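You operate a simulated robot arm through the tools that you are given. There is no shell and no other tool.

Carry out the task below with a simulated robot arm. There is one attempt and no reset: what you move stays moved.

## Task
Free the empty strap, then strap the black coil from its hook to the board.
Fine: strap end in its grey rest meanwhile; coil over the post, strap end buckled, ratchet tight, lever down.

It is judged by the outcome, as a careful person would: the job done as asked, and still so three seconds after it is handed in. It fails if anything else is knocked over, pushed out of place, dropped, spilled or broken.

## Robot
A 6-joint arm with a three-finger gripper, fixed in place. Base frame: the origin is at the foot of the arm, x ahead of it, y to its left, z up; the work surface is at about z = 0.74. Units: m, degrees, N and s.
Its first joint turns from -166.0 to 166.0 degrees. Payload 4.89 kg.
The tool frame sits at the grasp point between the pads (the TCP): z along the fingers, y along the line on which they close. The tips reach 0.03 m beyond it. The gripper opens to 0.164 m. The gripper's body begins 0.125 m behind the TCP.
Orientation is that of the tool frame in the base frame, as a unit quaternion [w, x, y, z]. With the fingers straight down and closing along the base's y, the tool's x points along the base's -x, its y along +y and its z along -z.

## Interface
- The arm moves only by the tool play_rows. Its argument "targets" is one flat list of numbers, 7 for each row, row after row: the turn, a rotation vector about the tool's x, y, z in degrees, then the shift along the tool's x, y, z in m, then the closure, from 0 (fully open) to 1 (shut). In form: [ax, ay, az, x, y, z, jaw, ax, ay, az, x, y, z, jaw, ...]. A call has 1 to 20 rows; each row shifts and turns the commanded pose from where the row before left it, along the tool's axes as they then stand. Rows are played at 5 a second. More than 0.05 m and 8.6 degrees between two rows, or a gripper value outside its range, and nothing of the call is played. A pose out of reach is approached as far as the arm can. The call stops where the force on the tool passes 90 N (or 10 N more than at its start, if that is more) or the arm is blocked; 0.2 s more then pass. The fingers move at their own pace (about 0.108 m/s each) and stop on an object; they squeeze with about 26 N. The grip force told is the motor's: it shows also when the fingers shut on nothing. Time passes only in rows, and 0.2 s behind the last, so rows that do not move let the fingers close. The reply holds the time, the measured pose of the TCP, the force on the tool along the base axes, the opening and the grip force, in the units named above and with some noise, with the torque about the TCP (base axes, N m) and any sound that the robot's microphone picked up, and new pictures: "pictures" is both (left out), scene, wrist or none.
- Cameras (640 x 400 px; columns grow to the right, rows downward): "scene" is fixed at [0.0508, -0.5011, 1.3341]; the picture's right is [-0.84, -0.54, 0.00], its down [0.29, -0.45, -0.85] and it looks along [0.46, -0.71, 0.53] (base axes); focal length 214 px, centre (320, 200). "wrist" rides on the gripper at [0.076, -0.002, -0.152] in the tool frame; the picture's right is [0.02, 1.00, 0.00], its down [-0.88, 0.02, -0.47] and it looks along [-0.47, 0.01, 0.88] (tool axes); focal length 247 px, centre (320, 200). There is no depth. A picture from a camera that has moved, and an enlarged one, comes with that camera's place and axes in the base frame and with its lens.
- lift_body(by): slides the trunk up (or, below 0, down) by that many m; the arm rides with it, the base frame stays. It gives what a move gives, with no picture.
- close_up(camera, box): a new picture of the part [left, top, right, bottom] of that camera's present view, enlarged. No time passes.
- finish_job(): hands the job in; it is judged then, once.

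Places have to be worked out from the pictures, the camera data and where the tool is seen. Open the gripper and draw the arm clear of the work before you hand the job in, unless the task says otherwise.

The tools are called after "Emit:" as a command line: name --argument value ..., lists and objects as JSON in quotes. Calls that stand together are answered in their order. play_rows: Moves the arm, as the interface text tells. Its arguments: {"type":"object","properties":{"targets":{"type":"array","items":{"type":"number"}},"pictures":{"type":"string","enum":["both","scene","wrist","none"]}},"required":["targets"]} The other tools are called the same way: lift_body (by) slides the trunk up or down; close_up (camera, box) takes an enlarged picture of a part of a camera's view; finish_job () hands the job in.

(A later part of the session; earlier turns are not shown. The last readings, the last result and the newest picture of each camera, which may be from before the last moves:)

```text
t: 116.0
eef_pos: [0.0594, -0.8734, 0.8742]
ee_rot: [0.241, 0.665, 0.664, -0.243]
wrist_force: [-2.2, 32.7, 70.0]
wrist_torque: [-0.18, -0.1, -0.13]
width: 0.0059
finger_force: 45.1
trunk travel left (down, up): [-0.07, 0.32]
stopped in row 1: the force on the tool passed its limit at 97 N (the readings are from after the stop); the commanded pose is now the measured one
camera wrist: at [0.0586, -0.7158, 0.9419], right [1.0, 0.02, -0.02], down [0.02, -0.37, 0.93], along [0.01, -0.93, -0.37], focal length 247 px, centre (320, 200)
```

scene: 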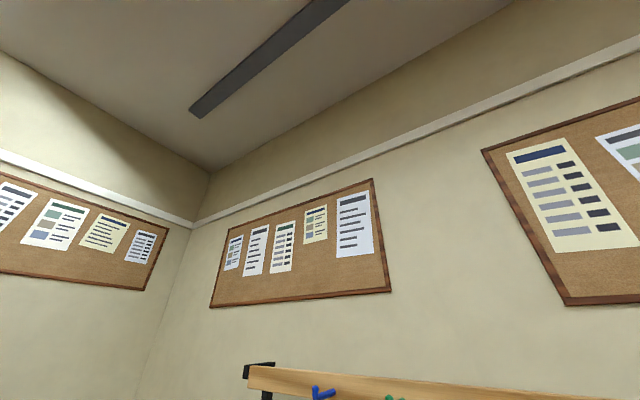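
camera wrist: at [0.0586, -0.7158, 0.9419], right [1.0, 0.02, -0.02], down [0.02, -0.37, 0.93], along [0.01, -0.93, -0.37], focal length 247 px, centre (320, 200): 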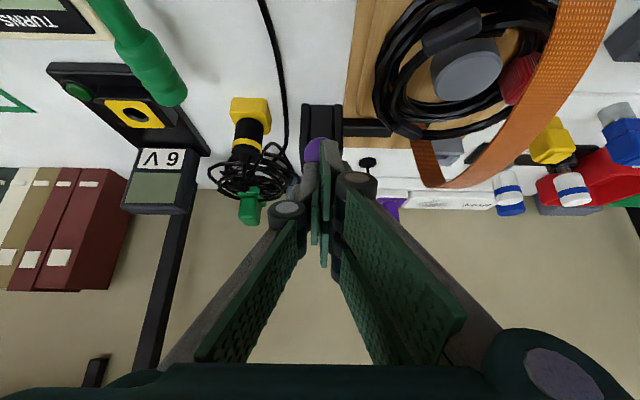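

The lever is firmly at its lower stop, so "down" was reached and the missing part must be higher up. I'll push the lever up from underneath with closed fingertips, which avoids the grip strain and shows the true upper range. First I'll get in position in front of and below the handle.

Emit:
play_rows --targets '[0, 0, 0, 0.0108, 0, -0.0221, 1, 0, 0, 0, 0.0108, 0, -0.0221, 1, 0, -5, 0, 0, 0, 0, 1, 0, -5, 0, 0, 0, 0, 1, 0, 0, 0, 0.0275, 0.001, 0.0257, 1, 0, 0, 0, 0.0275, 0, 0.0257, 1, 0, 0, 0, 0, 0, 0, 1]' --pictures "wrist"

Emit:
close_up --camera "wrist" --box '[240, 80, 400, 180]'

```text
t: 117.6
eef_pos: [0.0609, -0.8356, 0.8113]
ee_rot: [0.297, 0.641, 0.641, -0.299]
wrist_force: [0.9, -0.8, -1.7]
wrist_torque: [0.0, 0.01, 0.0]
width: 0.0002
finger_force: 45.3
trunk travel left (down, up): [-0.07, 0.32]
camera wrist: at [0.0597, -0.6702, 0.8532], right [1.0, 0.01, -0.02], down [0.02, -0.21, 0.98], along [0.01, -0.98, -0.21], focal length 247 px, centre (320, 200)
```

wrist: 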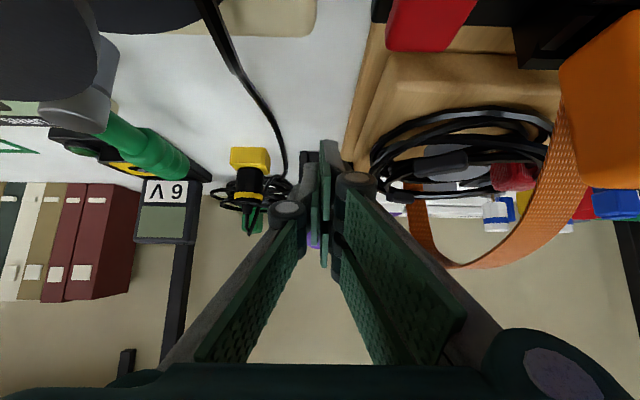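

```text
4.00 times, centred on (320, 130) of wrist
camera zoom: at [0.0597, -0.6702, 0.8532], right [1.0, 0.01, -0.02], down [0.02, -0.21, 0.98], along [0.01, -0.98, -0.21], focal length 988 px, centre (320, 480)
```

zoom: 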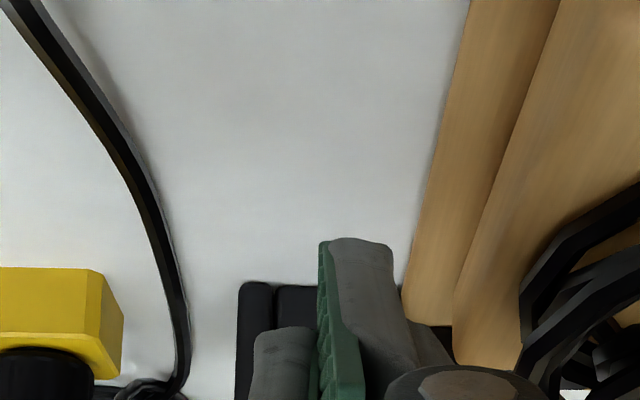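

The fingertips are below and in front of the handle. I'll slide in underneath (towards -y) and watch for contact.

Emit:
play_rows --targets '[0, 0, 0, -0.0112, -0.001, 0.0134, 1, 0, 0, 0, -0.0112, 0, 0.0134, 1, 0, 0, 0, 0, 0, 0, 1]' --pictures "none"

Emit:
play_rows --targets '[0, 0, 0, -0.0077, 0, -0.0064, 1, 0, 0, 0, -0.0077, 0, -0.0064, 1, 0, 0, 0, 0, 0, 0, 1]' --pictures "wrist"

```text
t: 118.4
eef_pos: [0.0585, -0.8699, 0.8136]
ee_rot: [0.297, 0.641, 0.641, -0.299]
wrist_force: [0.2, 0.4, -1.1]
wrist_torque: [-0.03, 0.01, 0.02]
width: 0.0
finger_force: 45.3
trunk travel left (down, up): [-0.07, 0.32]
```

```text
t: 119.2
eef_pos: [0.0594, -0.8692, 0.8355]
ee_rot: [0.297, 0.641, 0.642, -0.299]
wrist_force: [-0.2, -0.6, 0.1]
wrist_torque: [0.01, 0.0, 0.02]
width: 0.0001
finger_force: 45.2
trunk travel left (down, up): [-0.07, 0.32]
camera wrist: at [0.0589, -0.7039, 0.8754], right [1.0, 0.01, -0.02], down [0.02, -0.21, 0.98], along [0.01, -0.98, -0.21], focal length 247 px, centre (320, 200)
```

wrist: 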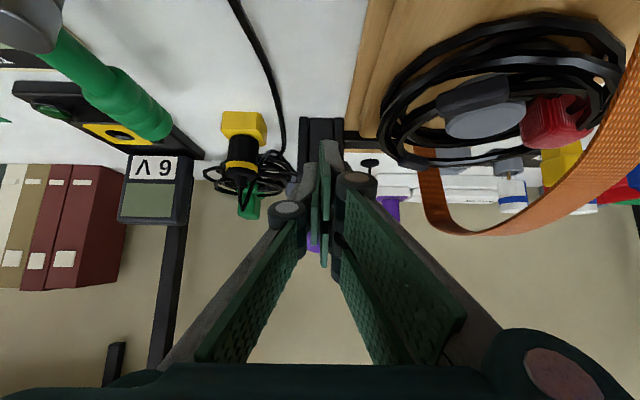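

There is no resistance, so the lever lifts lightly on the fingers. I'll continue pushing along an arc to about 60° and then towards vertical.

Emit:
play_rows --targets '[0, 0, 0, -0.0131, 0, -0.0069, 1, 0, 0, 0, -0.0131, 0, -0.0069, 1, 0, 0, 0, -0.0131, 0, -0.0069, 1, 0, 0, 0, 0, 0, 0, 1]' --pictures "wrist"

Emit:
play_rows --targets '[0, 0, 0, -0.0117, 0, 0.0063, 1, 0, 0, 0, -0.0117, 0, 0.0063, 1, 0, 0, 0, 0, 0, 0, 1]' --pictures "wrist"

```text
t: 120.2
eef_pos: [0.0602, -0.8793, 0.8771]
ee_rot: [0.297, 0.641, 0.642, -0.298]
wrist_force: [-0.2, -0.5, -0.4]
wrist_torque: [-0.04, -0.01, 0.01]
width: 0.0001
finger_force: 44.9
trunk travel left (down, up): [-0.07, 0.32]
camera wrist: at [0.0593, -0.7141, 0.9184], right [1.0, 0.01, -0.02], down [0.02, -0.21, 0.98], along [0.01, -0.98, -0.21], focal length 247 px, centre (320, 200)
```

wrist: 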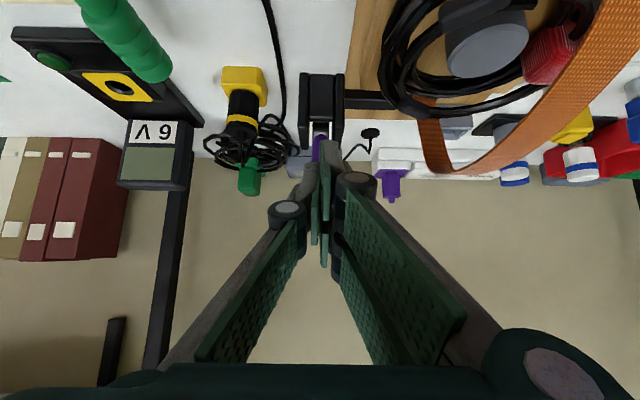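

```text
t: 121.0
eef_pos: [0.0597, -0.9041, 0.8867]
ee_rot: [0.297, 0.642, 0.641, -0.299]
wrist_force: [0.4, 1.1, 1.7]
wrist_torque: [-0.04, -0.01, 0.0]
width: 0.0001
finger_force: 44.8
trunk travel left (down, up): [-0.07, 0.32]
camera wrist: at [0.0588, -0.738, 0.9283], right [1.0, 0.01, -0.02], down [0.02, -0.21, 0.98], along [0.01, -0.98, -0.21], focal length 247 px, centre (320, 200)
```

wrist: 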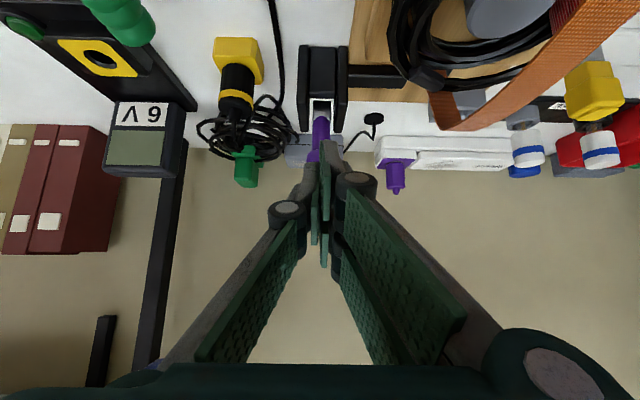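

The lever is nearly vertical with no resistance. I'll keep pushing towards -y in small steps to find the stop.

Emit:
play_rows --targets '[0, 0, 0, -0.0105, 0, 0.0056, 1, 0, 0, 0, 0, 0, 0, 1]' --pictures "none"

Emit:
play_rows --targets '[0, 0, 0, -0.0052, 0, 0.0062, 1, 0, 0, 0, 0, 0, 0, 1]' --pictures "none"

Emit:
play_rows --targets '[0, 0, 0, -0.0052, 0, 0.0062, 1, 0, 0, 0, 0, 0, 0, 1]' --pictures "wrist"

Emit:
close_up --camera "wrist" --box '[240, 60, 400, 160]'

```text
t: 121.6
eef_pos: [0.0599, -0.9121, 0.893]
ee_rot: [0.297, 0.641, 0.642, -0.298]
wrist_force: [0.9, 32.6, 10.1]
wrist_torque: [-0.15, -0.04, 0.1]
width: 0.0
finger_force: 45.1
trunk travel left (down, up): [-0.07, 0.32]
```

```text
t: 122.0
eef_pos: [0.0592, -0.9149, 0.8952]
ee_rot: [0.297, 0.641, 0.641, -0.299]
wrist_force: [-1.7, 41.4, 42.9]
wrist_torque: [-0.97, 0.02, 0.08]
width: 0.0
finger_force: 45.4
trunk travel left (down, up): [-0.07, 0.32]
stopped in row 2: the force on the tool passed its limit at 96 N (the readings are from after the stop); the commanded pose is now the measured one
```

```text
t: 122.4
eef_pos: [0.0595, -0.9145, 0.895]
ee_rot: [0.296, 0.642, 0.642, -0.296]
wrist_force: [-2.7, 47.7, 51.4]
wrist_torque: [-1.13, 0.03, 0.07]
width: 0.0002
finger_force: 45.1
trunk travel left (down, up): [-0.07, 0.32]
stopped in row 1: the force on the tool passed its limit at 104 N (the readings are from after the stop); the commanded pose is now the measured one
camera wrist: at [0.0582, -0.7493, 0.9358], right [1.0, 0.01, -0.02], down [0.02, -0.21, 0.98], along [0.01, -0.98, -0.21], focal length 247 px, centre (320, 200)
```

wrist: 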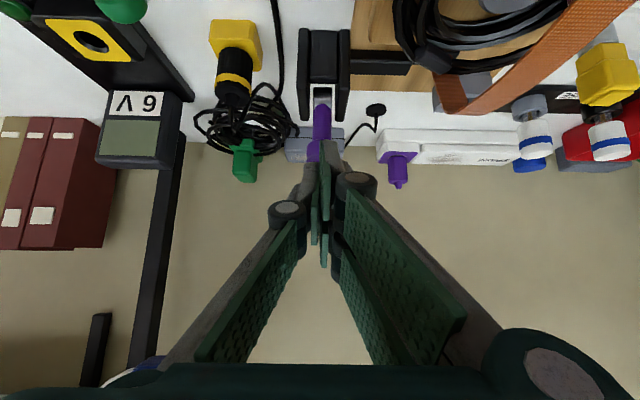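

```text
4.00 times, centred on (320, 110) of wrist
camera zoom: at [0.0582, -0.7493, 0.9358], right [1.0, 0.01, -0.02], down [0.02, -0.21, 0.98], along [0.01, -0.98, -0.21], focal length 988 px, centre (320, 560)
```

zoom: 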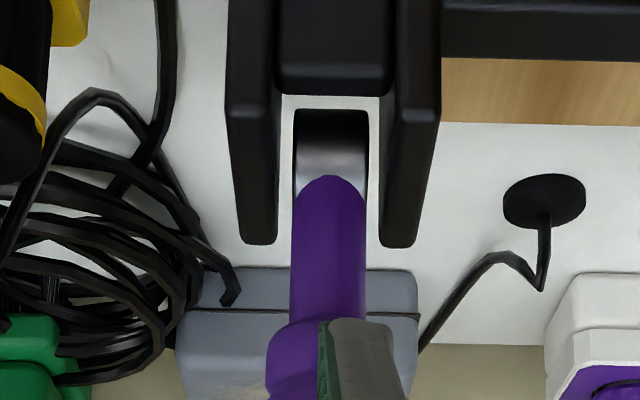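

That is the hard upper stop. I'll back away a little and see whether the lever stays up, and check the strap.

Emit:
play_rows --targets '[0, 0, 0, 0.013, 0, -0.0155, 1, 0, 0, 0, 0.013, 0, -0.0155, 1, 0, 0, 0, 0.013, 0, -0.0155, 1, 0, 0, 0, 0, 0, 0, 1]' --pictures "wrist"

Emit:
close_up --camera "wrist" --box '[220, 60, 420, 185]'

Emit:
close_up --camera "wrist" --box '[360, 60, 640, 235]'

```text
t: 123.4
eef_pos: [0.0576, -0.8573, 0.8929]
ee_rot: [0.295, 0.642, 0.643, -0.296]
wrist_force: [-0.1, 0.3, -1.0]
wrist_torque: [-0.02, -0.04, 0.0]
width: 0.0
finger_force: 45.4
trunk travel left (down, up): [-0.07, 0.32]
camera wrist: at [0.0584, -0.6924, 0.9341], right [1.0, 0.01, -0.02], down [0.02, -0.21, 0.98], along [0.01, -0.98, -0.22], focal length 247 px, centre (320, 200)
```

wrist: 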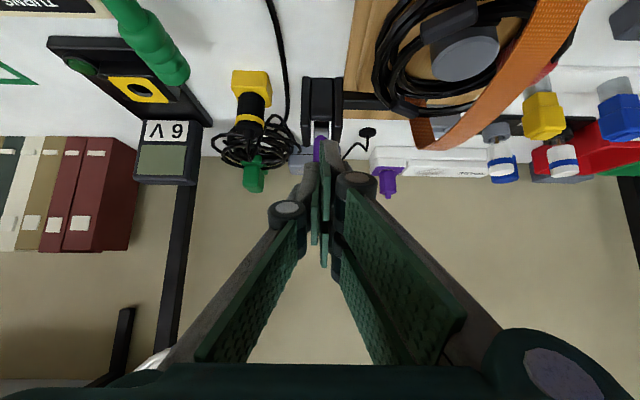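

```text
3.20 times, centred on (320, 122) of wrist
camera zoom: at [0.0584, -0.6924, 0.9341], right [1.0, 0.01, -0.02], down [0.02, -0.21, 0.98], along [0.01, -0.98, -0.22], focal length 790 px, centre (320, 448)
```

zoom: 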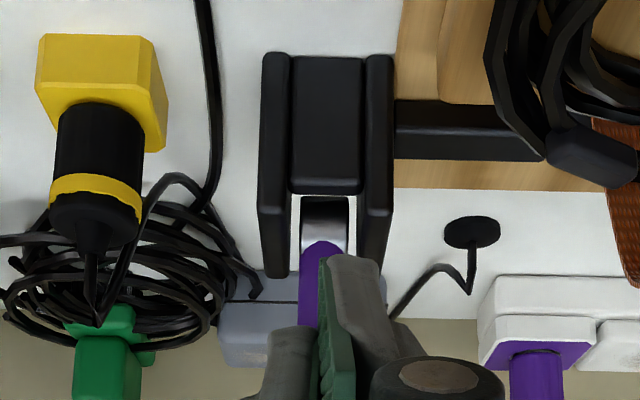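

```text
2.29 times, centred on (500, 148) of wrist
camera zoom: at [0.0584, -0.6924, 0.9341], right [1.0, 0.01, -0.02], down [0.02, -0.21, 0.98], along [0.01, -0.98, -0.22], focal length 564 px, centre (-91, 320)
```

zoom: 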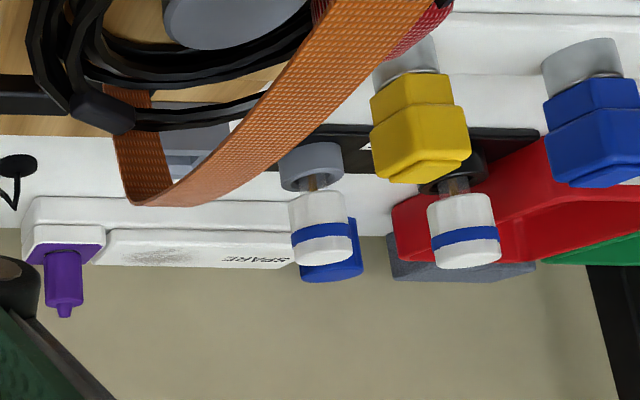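

The lever stays up by itself, and the strap hump now reads about 2 cm lower (z ≈ 0.845 against 0.865), so the full up stroke did take up strap. To bring the lever down I'll put the closed fingertips behind it (wall side) and draw it back. First I'll rise, reduce the tilt to 25° and go behind it.

Emit:
play_rows --targets '[0, 0, 0, -0.034, 0, -0.0294, 1, 0, 0, 0, -0.034, 0, -0.0294, 1, 0, 8, 0, 0, 0, 0, 1, 0, 8, 0, 0, 0, 0, 1, 0, 8, 0, 0, 0, 0, 1, 0, 0, 0, -0.0348, 0.0007, 0.0278, 1, 0, 0, 0, -0.0348, 0.0007, 0.0278, 1, 0, 0, 0, -0.0348, 0.0007, 0.0278, 1, 0, 0, 0, 0, 0, 0, 1]' --pictures "wrist"

Emit:
close_up --camera "wrist" --box '[240, 80, 400, 180]'

```text
t: 125.4
eef_pos: [0.0623, -0.9897, 0.9502]
ee_rot: [0.155, 0.69, 0.69, -0.155]
wrist_force: [-0.1, 0.9, 0.9]
wrist_torque: [-0.01, 0.0, -0.01]
width: 0.0002
finger_force: 45.2
trunk travel left (down, up): [-0.07, 0.32]
camera wrist: at [0.0607, -0.856, 1.0555], right [1.0, 0.02, -0.01], down [0.02, -0.59, 0.8], along [0.01, -0.8, -0.59], focal length 247 px, centre (320, 200)
```

wrist: 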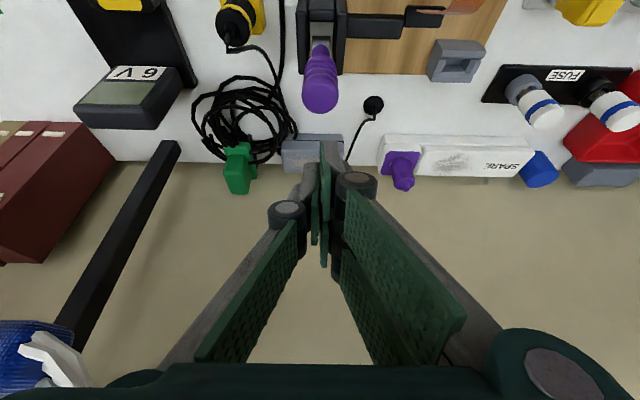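

```text
4.00 times, centred on (320, 130) of wrist
camera zoom: at [0.0607, -0.856, 1.0555], right [1.0, 0.02, -0.01], down [0.02, -0.59, 0.8], along [0.01, -0.8, -0.59], focal length 988 px, centre (320, 480)
```

zoom: 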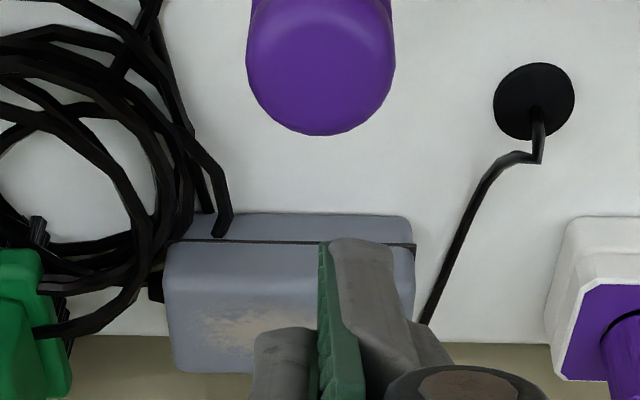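

The lever stands near vertical, its end at about (-0.956, 0.888), and my tips are behind it. I'll descend behind it and draw it towards the robot.

Emit:
play_rows --targets '[0, 0, 0, 0.0107, -0.001, 0.0226, 1, 0, 0, 0, 0.0107, -0.0007, 0.0226, 1, 0, 0, 0, 0, 0, 0, 1]' --pictures "none"

Emit:
play_rows --targets '[0, 0, 0, 0.0085, 0, -0.006, 1, 0, 0, 0, 0.0085, 0, -0.006, 1, 0, 0, 0, 0.0085, 0, -0.006, 1, 0, 0, 0, 0, 0, 0, 1]' --pictures "wrist"

```text
t: 126.2
eef_pos: [0.0618, -0.9891, 0.8991]
ee_rot: [0.155, 0.69, 0.69, -0.157]
wrist_force: [0.3, 0.0, 0.7]
wrist_torque: [-0.04, 0.0, -0.01]
width: 0.0002
finger_force: 45.0
trunk travel left (down, up): [-0.07, 0.32]
```

```text
t: 127.2
eef_pos: [0.0592, -0.9586, 0.9043]
ee_rot: [0.155, 0.69, 0.689, -0.156]
wrist_force: [0.9, -0.1, -0.2]
wrist_torque: [0.02, 0.02, 0.01]
width: 0.0
finger_force: 44.8
trunk travel left (down, up): [-0.07, 0.32]
camera wrist: at [0.0588, -0.8232, 1.0107], right [1.0, 0.02, -0.01], down [0.02, -0.59, 0.8], along [0.01, -0.8, -0.59], focal length 247 px, centre (320, 200)
```

wrist: 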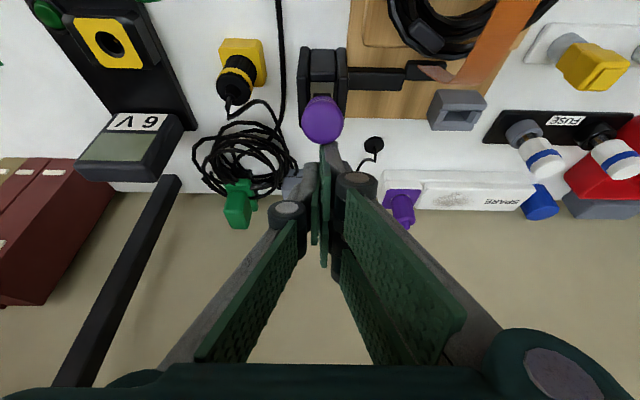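

The lever is following. I'll continue the sweep forward and down.

Emit:
play_rows --targets '[0, 0, 0, 0.01, 0, -0.0028, 1, 0, 0, 0, 0.01, 0, -0.0028, 1, 0, 0, 0, 0.0138, 0, -0.0012, 1, 0, 0, 0, 0.0138, 0, -0.0012, 1, 0, 0, 0, 0, 0, 0, 1]' --pictures "none"

Emit:
play_rows --targets '[0, 0, 0, 0.0083, 0, 0.0017, 1, 0, 0, 0, 0.0083, 0, 0.0017, 1, 0, 0, 0, 0, 0, 0, 1]' --pictures "wrist"

```text
t: 128.4
eef_pos: [0.0589, -0.9111, 0.8937]
ee_rot: [0.155, 0.69, 0.689, -0.156]
wrist_force: [0.4, -0.5, 0.4]
wrist_torque: [-0.01, -0.02, 0.05]
width: 0.0
finger_force: 45.0
trunk travel left (down, up): [-0.07, 0.32]
```

```text
t: 129.1
eef_pos: [0.0604, -0.9033, 0.8863]
ee_rot: [0.16, 0.689, 0.689, -0.159]
wrist_force: [-2.8, -12.5, 26.3]
wrist_torque: [-0.04, 0.06, 0.03]
width: 0.0001
finger_force: 44.7
trunk travel left (down, up): [-0.07, 0.32]
stopped in row 3: the force on the tool passed its limit at 97 N (the readings are from after the stop); the commanded pose is now the measured one
camera wrist: at [0.0591, -0.7676, 0.9908], right [1.0, 0.02, -0.01], down [0.02, -0.58, 0.81], along [0.01, -0.81, -0.58], focal length 247 px, centre (320, 200)
```

wrist: 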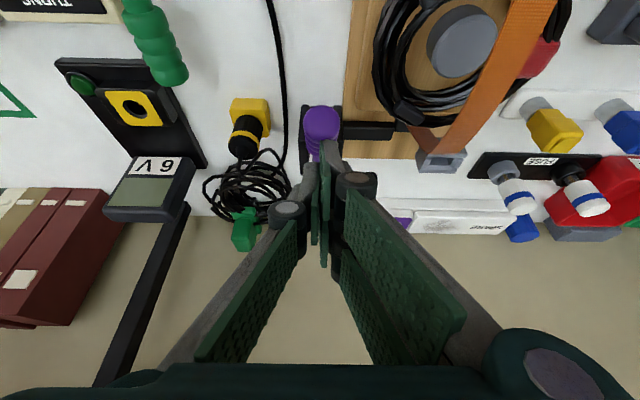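

The lever is at the down stop again. I'll reposition under the handle with a 45° tilt for the next up stroke.

Emit:
play_rows --targets '[0, 0, 0, 0.0098, 0, -0.0404, 1, 0, 0, 0, 0.0098, 0, -0.0404, 1, 0, -6.4, 0, 0, 0, 0, 1, 0, -6.4, 0, 0, 0, 0, 1, 0, -6.4, 0, 0, 0, 0, 1, 0, 0, 0, 0.0366, -0.0004, 0.0265, 1, 0, 0, 0, 0.0366, 0, 0.0265, 1, 0, 0, 0, 0.0366, 0, 0.0265, 1, 0, 0, 0, 0, 0, 0, 1]' --pictures "wrist"

Emit:
close_up --camera "wrist" --box '[360, 60, 640, 235]'

```text
t: 131.1
eef_pos: [0.0603, -0.8283, 0.8154]
ee_rot: [0.27, 0.653, 0.653, -0.272]
wrist_force: [0.9, 0.5, 0.4]
wrist_torque: [0.01, 0.01, 0.01]
width: 0.0002
finger_force: 45.0
trunk travel left (down, up): [-0.07, 0.32]
camera wrist: at [0.0591, -0.6657, 0.8691], right [1.0, 0.01, -0.02], down [0.02, -0.29, 0.96], along [0.01, -0.96, -0.29], focal length 247 px, centre (320, 200)
```

wrist: 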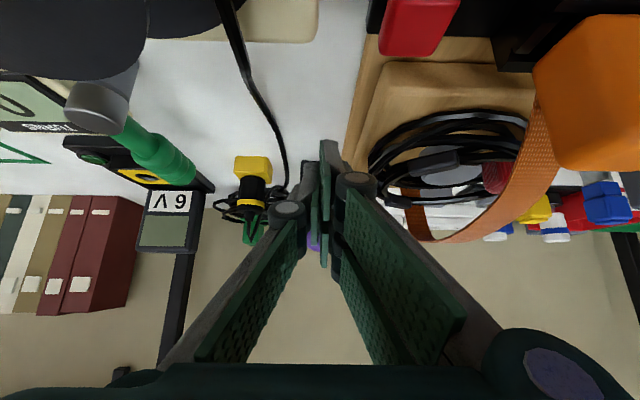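

```text
2.29 times, centred on (500, 148) of wrist
camera zoom: at [0.0591, -0.6657, 0.8691], right [1.0, 0.01, -0.02], down [0.02, -0.29, 0.96], along [0.01, -0.96, -0.29], focal length 564 px, centre (-91, 320)
```

zoom: 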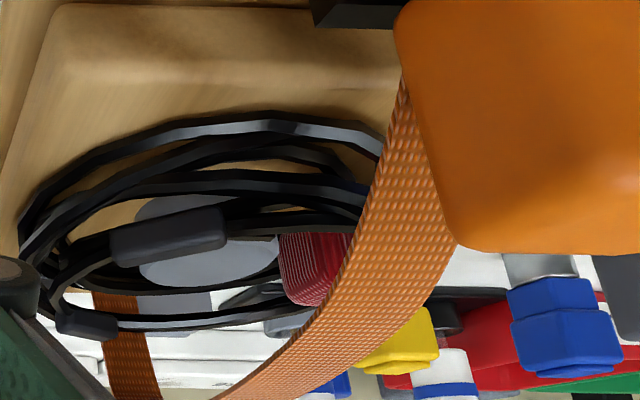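

The strap hump is smaller than before. I'll slide under the handle and push the next up stroke.

Emit:
play_rows --targets '[0, 0, 0, -0.0155, 0, 0.0142, 1, 0, 0, 0, -0.0155, 0, 0.0142, 1, 0, 0, 0, -0.0146, 0, -0.0089, 1, 0, 0, 0, -0.0146, 0, -0.0089, 1, 0, 0, 0, -0.0146, 0, -0.0089, 1, 0, 0, 0, -0.0148, 0, 0.001, 1, 0, 0, 0, -0.0148, 0, 0.001, 1, 0, 0, 0, 0, 0, 0, 1]' --pictures "none"

Emit:
play_rows --targets '[0, 0, 0, -0.0074, 0, 0.0005, 1, 0, 0, 0, -0.0074, 0, 0.0005, 1, 0, 0, 0, 0, 0, 0, 1]' --pictures "wrist"

```text
t: 132.9
eef_pos: [0.059, -0.9044, 0.887]
ee_rot: [0.27, 0.653, 0.653, -0.272]
wrist_force: [1.0, 2.8, 1.8]
wrist_torque: [-0.08, 0.03, 0.06]
width: 0.0
finger_force: 45.2
trunk travel left (down, up): [-0.07, 0.32]
```

```text
t: 133.7
eef_pos: [0.0595, -0.9151, 0.898]
ee_rot: [0.27, 0.653, 0.653, -0.272]
wrist_force: [-0.5, 12.9, 4.3]
wrist_torque: [0.0, 0.02, -0.01]
width: 0.0058
finger_force: 44.4
trunk travel left (down, up): [-0.07, 0.32]
camera wrist: at [0.0591, -0.7534, 0.9516], right [1.0, 0.01, -0.02], down [0.02, -0.29, 0.96], along [0.01, -0.96, -0.29], focal length 247 px, centre (320, 200)
```

wrist: 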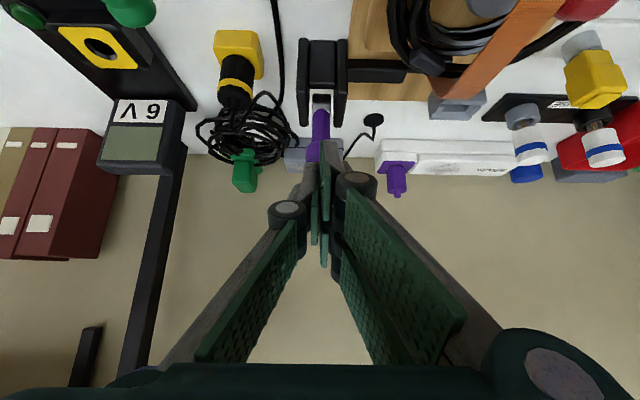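

The lever is nearly at the upper stop (13 N) and the strap hump is smaller again. I'll push the last few millimetres.

Emit:
play_rows --targets '[0, 0, 0, -0.0035, 0, 0.0035, 1, 0, 0, 0, 0, 0, 0, 1]' --pictures "none"

Emit:
play_rows --targets '[0, 0, 0, -0.002, 0, 0.002, 1, 0, 0, 0, 0, 0, 0, 1]' --pictures "none"

```text
t: 134.3
eef_pos: [0.0602, -0.9166, 0.9004]
ee_rot: [0.271, 0.653, 0.652, -0.273]
wrist_force: [3.3, 58.1, 22.9]
wrist_torque: [0.1, -0.01, 0.08]
width: 0.0059
finger_force: 44.7
trunk travel left (down, up): [-0.07, 0.32]
```

```text
t: 134.8
eef_pos: [0.0609, -0.9182, 0.9013]
ee_rot: [0.272, 0.653, 0.652, -0.272]
wrist_force: [-2.1, 41.7, 43.6]
wrist_torque: [-0.62, 0.11, 0.02]
width: 0.0062
finger_force: 44.6
trunk travel left (down, up): [-0.07, 0.32]
stopped in row 2: the force on the tool passed its limit at 91 N (the readings are from after the stop); the commanded pose is now the measured one
```

That is the upper stop. Now the down stroke: retreat, go over the top and behind the lever, and draw it down.

Emit:
play_rows --targets '[0, 0, 0, 0.0035, 0, -0.0318, 1, 0, 0, 0, -0.034, 0, -0.034, 1, 0, 0, 0, -0.0318, 0, 0.0318, 1, 0, 0, 0, -0.0318, 0, 0.0318, 1, 0, 0, 0, 0, 0, 0, 1]' --pictures "wrist"

Emit:
play_rows --targets '[0, 0, 0, 0.0269, -0.0005, 0.0269, 1, 0, 0, 0, 0.0269, -0.0005, 0.0269, 1, 0, 0, 0, 0, 0, 0, 1]' --pictures "wrist"

```text
t: 136.0
eef_pos: [0.0602, -0.9869, 0.9648]
ee_rot: [0.269, 0.654, 0.652, -0.272]
wrist_force: [0.8, 0.3, 0.7]
wrist_torque: [-0.01, 0.01, -0.01]
width: 0.0
finger_force: 45.5
trunk travel left (down, up): [-0.07, 0.32]
camera wrist: at [0.0593, -0.8259, 1.0189], right [1.0, 0.01, -0.02], down [0.02, -0.29, 0.96], along [0.01, -0.96, -0.29], focal length 247 px, centre (320, 200)
```

wrist: 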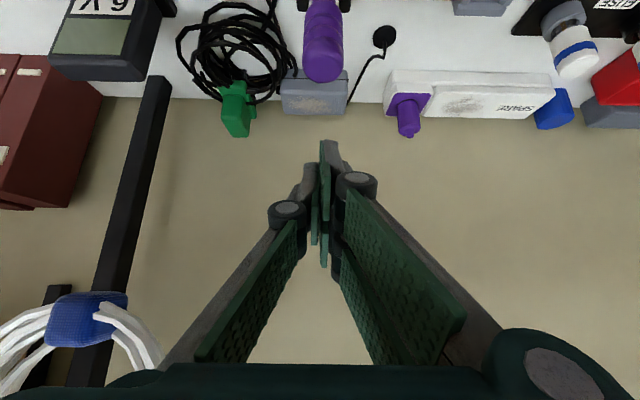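

```text
t: 136.8
eef_pos: [0.0574, -0.9864, 0.8864]
ee_rot: [0.27, 0.654, 0.652, -0.272]
wrist_force: [-0.7, 0.4, 0.6]
wrist_torque: [0.0, -0.04, 0.03]
width: 0.0
finger_force: 45.3
trunk travel left (down, up): [-0.07, 0.32]
camera wrist: at [0.058, -0.8254, 0.9406], right [1.0, 0.01, -0.02], down [0.02, -0.29, 0.96], along [0.01, -0.96, -0.29], focal length 247 px, centre (320, 200)
```

wrist: 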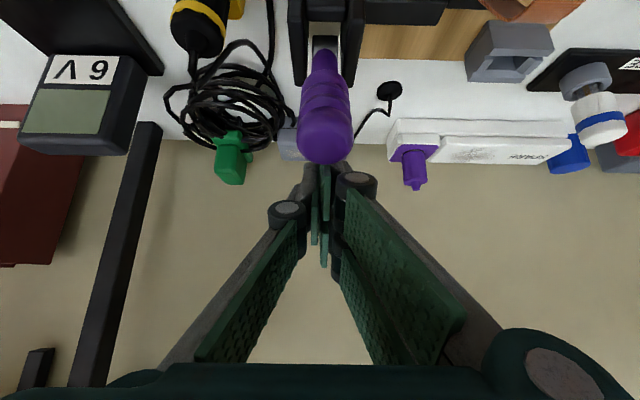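

The tips are behind the handle. I'll draw it forward and down to the stop.

Emit:
play_rows --targets '[0, 0, 0, 0.009, 0.001, -0.0175, 1, 0, 0, 0, 0.009, 0, -0.0175, 1, 0, 0, 0, 0.0159, 0, -0.011, 1, 0, 0, 0, 0.0125, 0, -0.0058, 1, 0, 0, 0, 0.0125, 0, -0.0058, 1, 0, 0, 0, 0.011, 0, -0.0016, 1, 0, 0, 0, 0, 0, 0, 1]' --pictures "none"

Emit:
play_rows --targets '[0, 0, 0, 0.004, 0, 0.001, 1, 0, 0, 0, 0.004, 0, 0.002, 1, 0, 0, 0, 0, 0, 0, 1]' --pictures "wrist"

```text
t: 138.6
eef_pos: [0.0589, -0.8995, 0.8853]
ee_rot: [0.274, 0.652, 0.652, -0.274]
wrist_force: [-2.3, -8.9, 23.6]
wrist_torque: [-0.28, 0.1, -0.06]
width: 0.0
finger_force: 44.5
trunk travel left (down, up): [-0.07, 0.32]
stopped in row 7: the force on the tool passed its limit at 92 N (the readings are from after the stop); the commanded pose is now the measured one
```

```text
t: 139.1
eef_pos: [0.0605, -0.9009, 0.8835]
ee_rot: [0.277, 0.651, 0.65, -0.278]
wrist_force: [-0.2, -14.5, 38.6]
wrist_torque: [-0.57, 0.02, -0.14]
width: 0.0001
finger_force: 44.9
trunk travel left (down, up): [-0.07, 0.32]
stopped in row 2: the force on the tool passed its limit at 101 N (the readings are from after the stop); the commanded pose is now the measured one
camera wrist: at [0.0593, -0.7383, 0.9342], right [1.0, 0.01, -0.02], down [0.02, -0.27, 0.96], along [0.01, -0.96, -0.27], focal length 247 px, centre (320, 200)
```

wrist: 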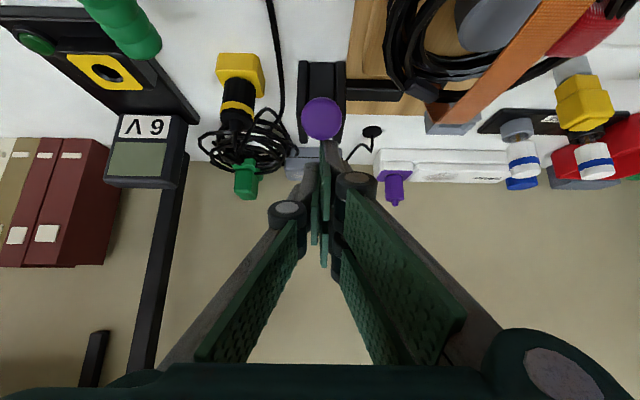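

The lever is down and the strap hump has shrunk further. Next stroke: I'll reposition under the handle and check the strap on the way.

Emit:
play_rows --targets '[0, 0, 0, 0, 0, -0.0354, 1, 0, 0, 0, 0, 0, -0.0354, 1, 0, 0, 0, 0.0329, 0, 0.0225, 1, 0, 0, 0, 0.0329, 0, 0.0225, 1, 0, 0, 0, 0.0329, 0, 0.0225, 1, 0, 0, 0, 0, 0, 0, 1]' --pictures "wrist"

Emit:
close_up --camera "wrist" --box '[360, 60, 640, 235]'

```text
t: 140.5
eef_pos: [0.0603, -0.829, 0.8115]
ee_rot: [0.275, 0.651, 0.652, -0.275]
wrist_force: [0.0, 0.9, 0.6]
wrist_torque: [0.0, -0.01, 0.01]
width: 0.0
finger_force: 45.2
trunk travel left (down, up): [-0.07, 0.32]
camera wrist: at [0.0597, -0.6658, 0.8635], right [1.0, 0.01, -0.02], down [0.02, -0.27, 0.96], along [0.01, -0.96, -0.27], focal length 247 px, centre (320, 200)
```

wrist: 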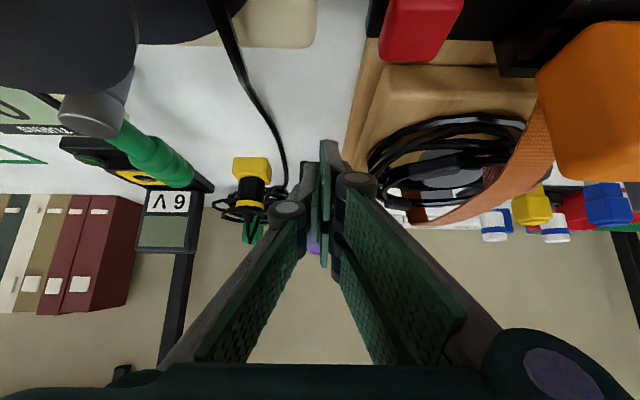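

```text
2.29 times, centred on (500, 148) of wrist
camera zoom: at [0.0597, -0.6658, 0.8635], right [1.0, 0.01, -0.02], down [0.02, -0.27, 0.96], along [0.01, -0.96, -0.27], focal length 564 px, centre (-91, 320)
```

zoom: 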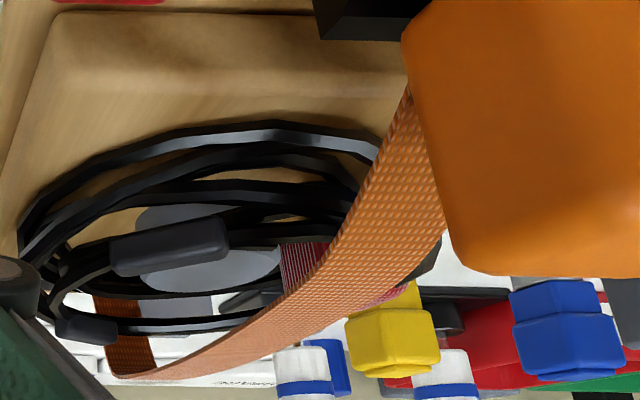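

Clear progress: the strap is coming down onto the coil. Next up stroke.

Emit:
play_rows --targets '[0, 0, 0, -0.0158, 0, 0.0139, 1, 0, 0, 0, -0.0158, 0, 0.0139, 1, 0, 0, 0, -0.0156, 0, -0.0099, 1, 0, 0, 0, -0.0156, 0, -0.0099, 1, 0, 0, 0, -0.0156, 0, -0.0094, 1, 0, 0, 0, -0.0148, 0, 0.001, 1, 0, 0, 0, -0.0148, 0, 0.001, 1, 0, 0, 0, 0, 0, 0, 1]' --pictures "none"

Emit:
play_rows --targets '[0, 0, 0, -0.0074, 0, 0.001, 1, 0, 0, 0, -0.0065, 0, 0.002, 1, 0, 0, 0, 0, 0, 0, 1]' --pictures "none"

Emit:
play_rows --targets '[0, 0, 0, -0.003, 0, 0.003, 1, 0, 0, 0, 0, 0, 0, 1]' --pictures "none"

```text
t: 142.3
eef_pos: [0.0599, -0.9046, 0.8898]
ee_rot: [0.275, 0.651, 0.651, -0.276]
wrist_force: [0.0, -0.1, 0.2]
wrist_torque: [-0.01, 0.01, -0.02]
width: 0.0
finger_force: 44.7
trunk travel left (down, up): [-0.07, 0.32]
```

```text
t: 143.1
eef_pos: [0.0608, -0.9151, 0.8985]
ee_rot: [0.275, 0.651, 0.651, -0.276]
wrist_force: [0.0, 17.2, 7.6]
wrist_torque: [0.01, -0.03, 0.03]
width: 0.0062
finger_force: 45.2
trunk travel left (down, up): [-0.07, 0.32]
```

```text
t: 143.7
eef_pos: [0.0603, -0.918, 0.8998]
ee_rot: [0.276, 0.651, 0.65, -0.277]
wrist_force: [1.6, 59.5, 22.4]
wrist_torque: [0.09, -0.02, 0.01]
width: 0.006
finger_force: 45.4
trunk travel left (down, up): [-0.07, 0.32]
```

That is the upper stop again. Now over and behind for the down stroke.

Emit:
play_rows --targets '[0, 0, 0, 0.0055, 0, -0.0335, 1, 0, 0, 0, -0.034, 0, -0.034, 1, 0, 0, 0, -0.0318, 0, 0.0318, 1, 0, 0, 0, -0.0318, 0, 0.0318, 1, 0, 0, 0, 0.0255, -0.0005, 0.0255, 1, 0, 0, 0, 0.0255, -0.0005, 0.0255, 1, 0, 0, 0, 0, 0, 0, 1]' --pictures "wrist"

```text
t: 145.3
eef_pos: [0.0596, -0.9828, 0.8941]
ee_rot: [0.275, 0.651, 0.651, -0.277]
wrist_force: [0.2, 0.0, 0.2]
wrist_torque: [0.01, 0.0, -0.01]
width: 0.0003
finger_force: 44.9
trunk travel left (down, up): [-0.07, 0.32]
camera wrist: at [0.0597, -0.82, 0.946], right [1.0, 0.01, -0.02], down [0.02, -0.27, 0.96], along [0.01, -0.96, -0.27], focal length 247 px, centre (320, 200)
```

wrist: 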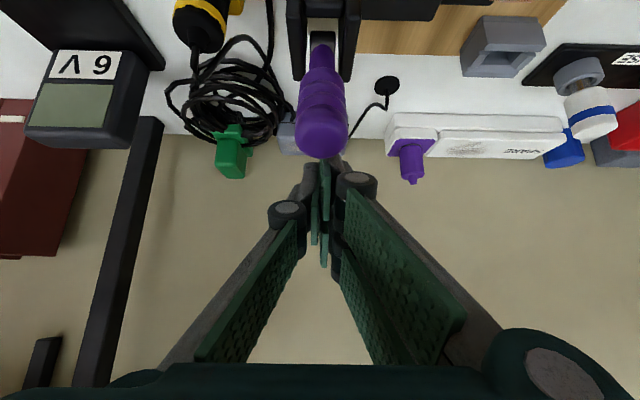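

The tips are behind the handle. Drawing it down.

Emit:
play_rows --targets '[0, 0, 0, 0.009, 0, -0.0145, 1, 0, 0, 0, 0.009, 0, -0.0145, 1, 0, 0, 0, 0.0159, 0, -0.011, 1, 0, 0, 0, 0.0125, 0, -0.0058, 1, 0, 0, 0, 0.0125, 0, -0.0058, 1, 0, 0, 0, 0.0105, 0, -0.0016, 1, 0, 0, 0, 0, 0, 0, 1]' --pictures "none"

Emit:
play_rows --targets '[0, 0, 0, 0.0025, 0, 0.0015, 1, 0, 0, 0, 0, 0, 0, 1]' --pictures "none"

Emit:
play_rows --targets '[0, 0, 0, 0.002, 0, 0.002, 1, 0, 0, 0, 0, 0, 0, 1]' --pictures "wrist"

```text
t: 146.9
eef_pos: [0.0585, -0.8999, 0.8849]
ee_rot: [0.277, 0.65, 0.65, -0.278]
wrist_force: [-0.2, -66.5, 50.8]
wrist_torque: [-2.57, -0.03, -0.13]
width: 0.0
finger_force: 44.4
trunk travel left (down, up): [-0.07, 0.32]
```

```text
t: 147.2
eef_pos: [0.0584, -0.9001, 0.8843]
ee_rot: [0.278, 0.65, 0.649, -0.28]
wrist_force: [-2.9, -7.0, 28.5]
wrist_torque: [-0.23, 0.03, 0.0]
width: 0.0003
finger_force: 44.9
trunk travel left (down, up): [-0.07, 0.32]
stopped in row 1: the force on the tool passed its limit at 98 N (the readings are from after the stop); the commanded pose is now the measured one
```

```text
t: 147.8
eef_pos: [0.058, -0.9001, 0.8839]
ee_rot: [0.28, 0.649, 0.649, -0.281]
wrist_force: [-1.6, -15.8, 72.3]
wrist_torque: [-0.49, -0.04, -0.03]
width: 0.0001
finger_force: 45.1
trunk travel left (down, up): [-0.07, 0.32]
camera wrist: at [0.0578, -0.736, 0.9333], right [1.0, 0.01, -0.02], down [0.02, -0.26, 0.97], along [0.01, -0.97, -0.26], focal length 247 px, centre (320, 200)
```

wrist: 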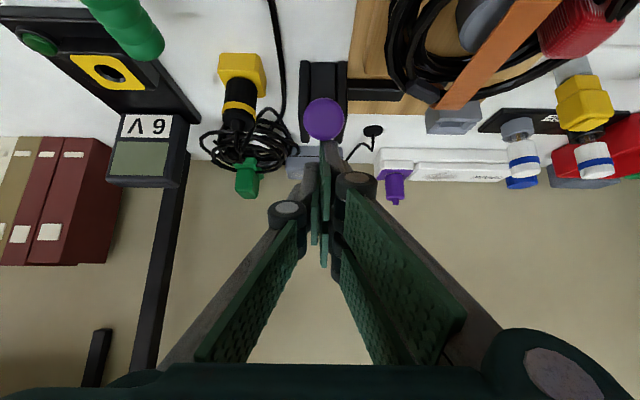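

Down again, and the strap is much tighter. I'll reposition for another stroke and inspect it on the way.

Emit:
play_rows --targets '[0, 0, 0, 0, 0, -0.0354, 1, 0, 0, 0, 0, 0, -0.0354, 1, 0, 0, 0, 0.0325, 0.0005, 0.0215, 1, 0, 0, 0, 0.0325, 0.0005, 0.0215, 1, 0, 0, 0, 0.0325, 0, 0.0215, 1, 0, 0, 0, 0, 0, 0, 1]' --pictures "wrist"

Emit:
close_up --camera "wrist" --box '[360, 60, 640, 235]'

```text
t: 149.2
eef_pos: [0.0588, -0.8283, 0.816]
ee_rot: [0.278, 0.65, 0.65, -0.279]
wrist_force: [0.3, 0.9, 0.3]
wrist_torque: [0.01, -0.02, 0.02]
width: 0.0003
finger_force: 45.2
trunk travel left (down, up): [-0.07, 0.32]
camera wrist: at [0.0585, -0.6647, 0.866], right [1.0, 0.01, -0.02], down [0.02, -0.27, 0.96], along [0.01, -0.96, -0.27], focal length 247 px, centre (320, 200)
```

wrist: 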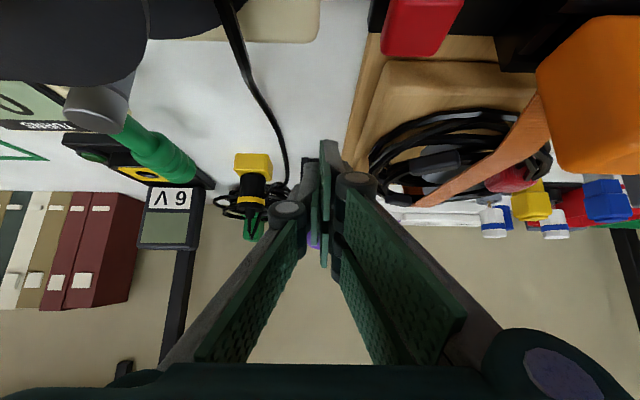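

```text
2.29 times, centred on (500, 148) of wrist
camera zoom: at [0.0585, -0.6647, 0.866], right [1.0, 0.01, -0.02], down [0.02, -0.27, 0.96], along [0.01, -0.96, -0.27], focal length 564 px, centre (-91, 320)
```

zoom: 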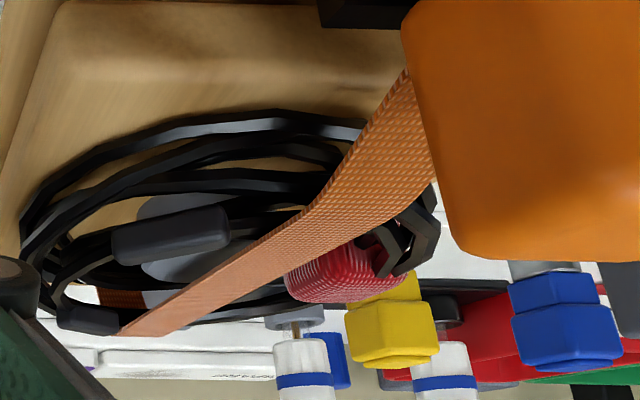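

The strap now lies nearly straight across the coil and post. One more stroke should bring it tight; I'll watch for resistance.

Emit:
play_rows --targets '[0, 0, 0, -0.0158, 0, 0.0139, 1, 0, 0, 0, -0.0158, 0, 0.0139, 1, 0, 0, 0, -0.0152, 0, -0.0099, 1, 0, 0, 0, -0.0152, 0, -0.0099, 1, 0, 0, 0, -0.0152, 0, -0.0094, 1, 0, 0, 0, 0, 0, 0, 1]' --pictures "none"

Emit:
play_rows --targets '[0, 0, 0, -0.0148, 0, 0.001, 1, 0, 0, 0, -0.0148, 0, 0.001, 1, 0, 0, 0, 0, 0, 0, 1]' --pictures "none"

Emit:
play_rows --targets '[0, 0, 0, -0.0074, 0, 0.001, 1, 0, 0, 0, -0.005, 0, 0.002, 1, 0, 0, 0, 0, 0, 0, 1]' --pictures "wrist"

```text
t: 150.6
eef_pos: [0.0581, -0.8801, 0.8713]
ee_rot: [0.279, 0.649, 0.65, -0.279]
wrist_force: [0.3, -0.3, -0.8]
wrist_torque: [-0.01, 0.01, -0.03]
width: 0.0
finger_force: 45.0
trunk travel left (down, up): [-0.07, 0.32]
```

```text
t: 151.4
eef_pos: [0.0581, -0.9022, 0.8908]
ee_rot: [0.278, 0.65, 0.65, -0.279]
wrist_force: [0.7, 0.2, 0.1]
wrist_torque: [0.01, 0.0, -0.03]
width: 0.0001
finger_force: 44.7
trunk travel left (down, up): [-0.07, 0.32]
```

```text
t: 152.2
eef_pos: [0.0596, -0.9149, 0.898]
ee_rot: [0.277, 0.65, 0.649, -0.28]
wrist_force: [-1.4, 0.6, 1.0]
wrist_torque: [-0.04, 0.01, 0.0]
width: 0.0001
finger_force: 45.4
trunk travel left (down, up): [-0.07, 0.32]
camera wrist: at [0.0592, -0.7506, 0.9482], right [1.0, 0.01, -0.02], down [0.02, -0.27, 0.96], along [0.01, -0.96, -0.27], focal length 247 px, centre (320, 200)
```

wrist: 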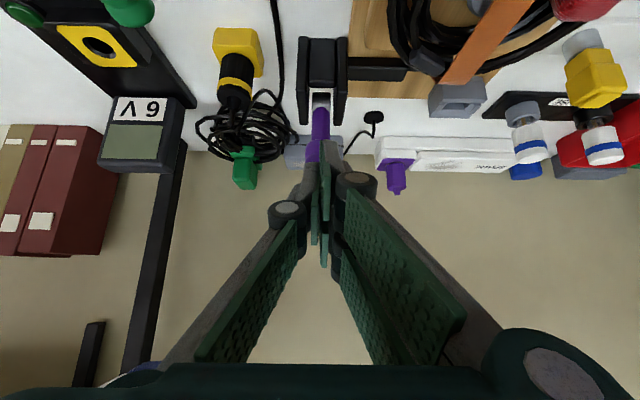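

Pushing to the stop.

Emit:
play_rows --targets '[0, 0, 0, -0.004, 0, 0.003, 1, 0, 0, 0, 0, 0, 0, 1]' --pictures "none"

Emit:
play_rows --targets '[0, 0, 0, -0.003, 0, 0.003, 1, 0, 0, 0, 0, 0, 0, 1]' --pictures "wrist"

Emit:
close_up --camera "wrist" --box '[360, 0, 600, 130]'

```text
t: 152.8
eef_pos: [0.0606, -0.9156, 0.8994]
ee_rot: [0.278, 0.65, 0.65, -0.279]
wrist_force: [1.3, 15.5, 5.2]
wrist_torque: [-0.01, -0.02, 0.03]
width: 0.0061
finger_force: 45.1
trunk travel left (down, up): [-0.07, 0.32]
```

```text
t: 153.4
eef_pos: [0.0596, -0.919, 0.9014]
ee_rot: [0.277, 0.651, 0.65, -0.279]
wrist_force: [-0.2, 51.2, 18.2]
wrist_torque: [0.19, -0.01, 0.06]
width: 0.0062
finger_force: 45.1
trunk travel left (down, up): [-0.07, 0.32]
camera wrist: at [0.0589, -0.7564, 0.9512], right [1.0, 0.01, -0.02], down [0.02, -0.26, 0.96], along [0.01, -0.96, -0.26], focal length 247 px, centre (320, 200)
```

wrist: 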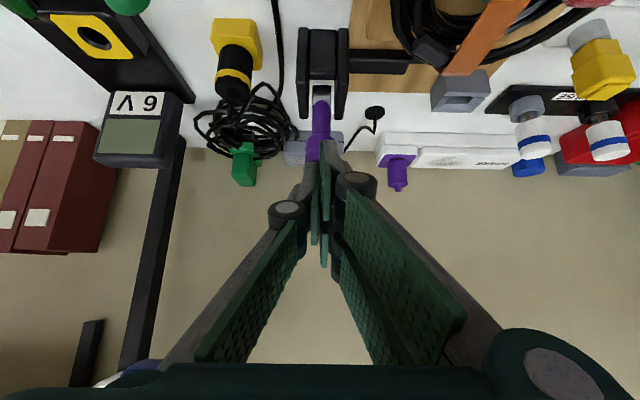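

```text
2.67 times, centred on (480, 65) of wrist
camera zoom: at [0.0589, -0.7564, 0.9512], right [1.0, 0.01, -0.02], down [0.02, -0.26, 0.96], along [0.01, -0.96, -0.26], focal length 659 px, centre (-107, 560)
```

zoom: 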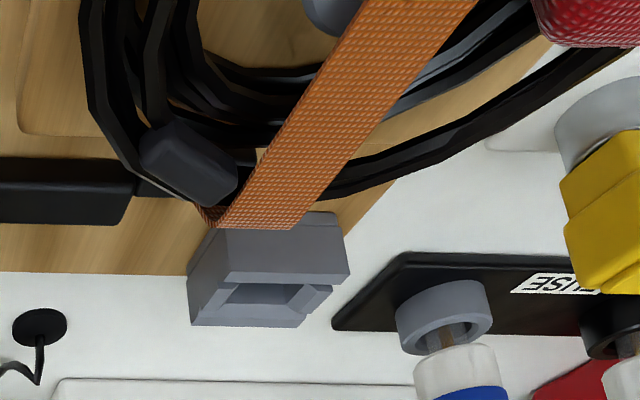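

Upper stop reached and the strap is drawn close to the coil. Now the down stroke.

Emit:
play_rows --targets '[0, 0, 0, 0.0055, 0, -0.0335, 1, 0, 0, 0, -0.034, 0, -0.034, 1, 0, 0, 0, -0.0318, 0, 0.0318, 1, 0, 0, 0, -0.0318, 0, 0.0318, 1, 0, 0, 0, 0.0255, -0.0005, 0.0255, 1, 0, 0, 0, 0.0255, -0.0005, 0.0255, 1, 0, 0, 0, 0, 0, 0, 1]' --pictures "none"

Emit:
play_rows --targets '[0, 0, 0, 0.009, 0, -0.0145, 1, 0, 0, 0, 0.009, 0, -0.0145, 1, 0, 0, 0, 0.0159, 0, -0.011, 1, 0, 0, 0, 0.0125, 0, -0.0058, 1, 0, 0, 0, 0.0125, 0, -0.0058, 1, 0, 0, 0, 0.0095, 0, -0.0016, 1, 0, 0, 0, 0, 0, 0, 1]' --pictures "none"

Emit:
play_rows --targets '[0, 0, 0, 0.002, 0, 0.0015, 1, 0, 0, 0, 0, 0, 0, 1]' --pictures "wrist"

```text
t: 155.0
eef_pos: [0.058, -0.9861, 0.8977]
ee_rot: [0.278, 0.649, 0.651, -0.279]
wrist_force: [0.7, 1.0, 0.2]
wrist_torque: [-0.03, 0.02, -0.02]
width: 0.0002
finger_force: 45.1
trunk travel left (down, up): [-0.07, 0.32]
```

```text
t: 156.6
eef_pos: [0.0592, -0.9008, 0.8835]
ee_rot: [0.278, 0.65, 0.649, -0.281]
wrist_force: [-0.6, -38.6, 28.6]
wrist_torque: [-1.5, -0.07, -0.06]
width: 0.0001
finger_force: 45.4
trunk travel left (down, up): [-0.07, 0.32]
```

```text
t: 157.2
eef_pos: [0.0579, -0.9001, 0.8825]
ee_rot: [0.28, 0.649, 0.649, -0.281]
wrist_force: [2.1, -57.0, 67.9]
wrist_torque: [-2.21, -0.17, -0.16]
width: 0.0
finger_force: 44.9
trunk travel left (down, up): [-0.07, 0.32]
camera wrist: at [0.0578, -0.7366, 0.9321], right [1.0, 0.01, -0.02], down [0.02, -0.26, 0.97], along [0.01, -0.97, -0.26], focal length 247 px, centre (320, 200)
```

wrist: 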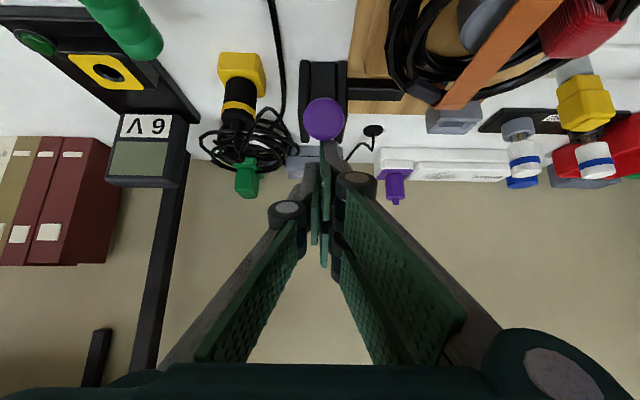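

The strap hardly changed in this last stroke, which suggests it is tight. I'll go to the inspection pose to compare.

Emit:
play_rows --targets '[0, 0, 0, 0, 0, -0.0354, 1, 0, 0, 0, 0, 0, -0.0354, 1, 0, 0, 0, 0.0325, 0.0005, 0.0215, 1, 0, 0, 0, 0.0325, 0.0005, 0.0215, 1, 0, 0, 0, 0.0325, 0, 0.0215, 1, 0, 0, 0, 0, 0, 0, 1]' --pictures "wrist"

Emit:
close_up --camera "wrist" --box '[360, 60, 640, 235]'

```text
t: 158.6
eef_pos: [0.0603, -0.8247, 0.8137]
ee_rot: [0.278, 0.65, 0.65, -0.279]
wrist_force: [0.5, 0.2, -0.3]
wrist_torque: [0.02, -0.03, 0.0]
width: 0.0002
finger_force: 45.0
trunk travel left (down, up): [-0.07, 0.32]
camera wrist: at [0.0598, -0.6624, 0.8648], right [1.0, 0.01, -0.02], down [0.02, -0.27, 0.96], along [0.01, -0.96, -0.27], focal length 247 px, centre (320, 200)
```

wrist: 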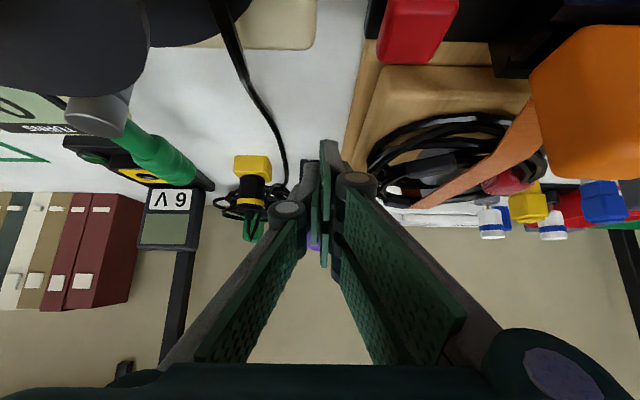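

```text
2.29 times, centred on (500, 148) of wrist
camera zoom: at [0.0598, -0.6624, 0.8648], right [1.0, 0.01, -0.02], down [0.02, -0.27, 0.96], along [0.01, -0.96, -0.27], focal length 564 px, centre (-91, 320)
```

zoom: 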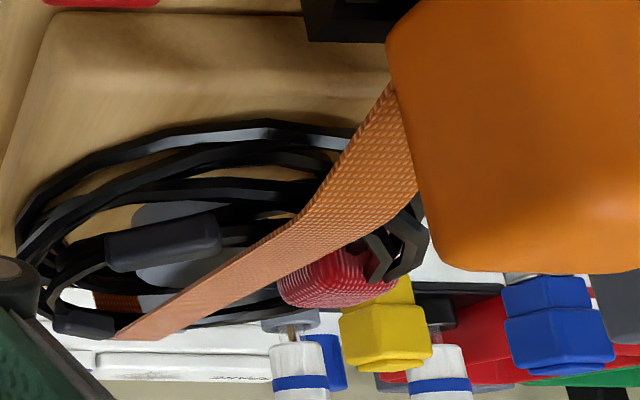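

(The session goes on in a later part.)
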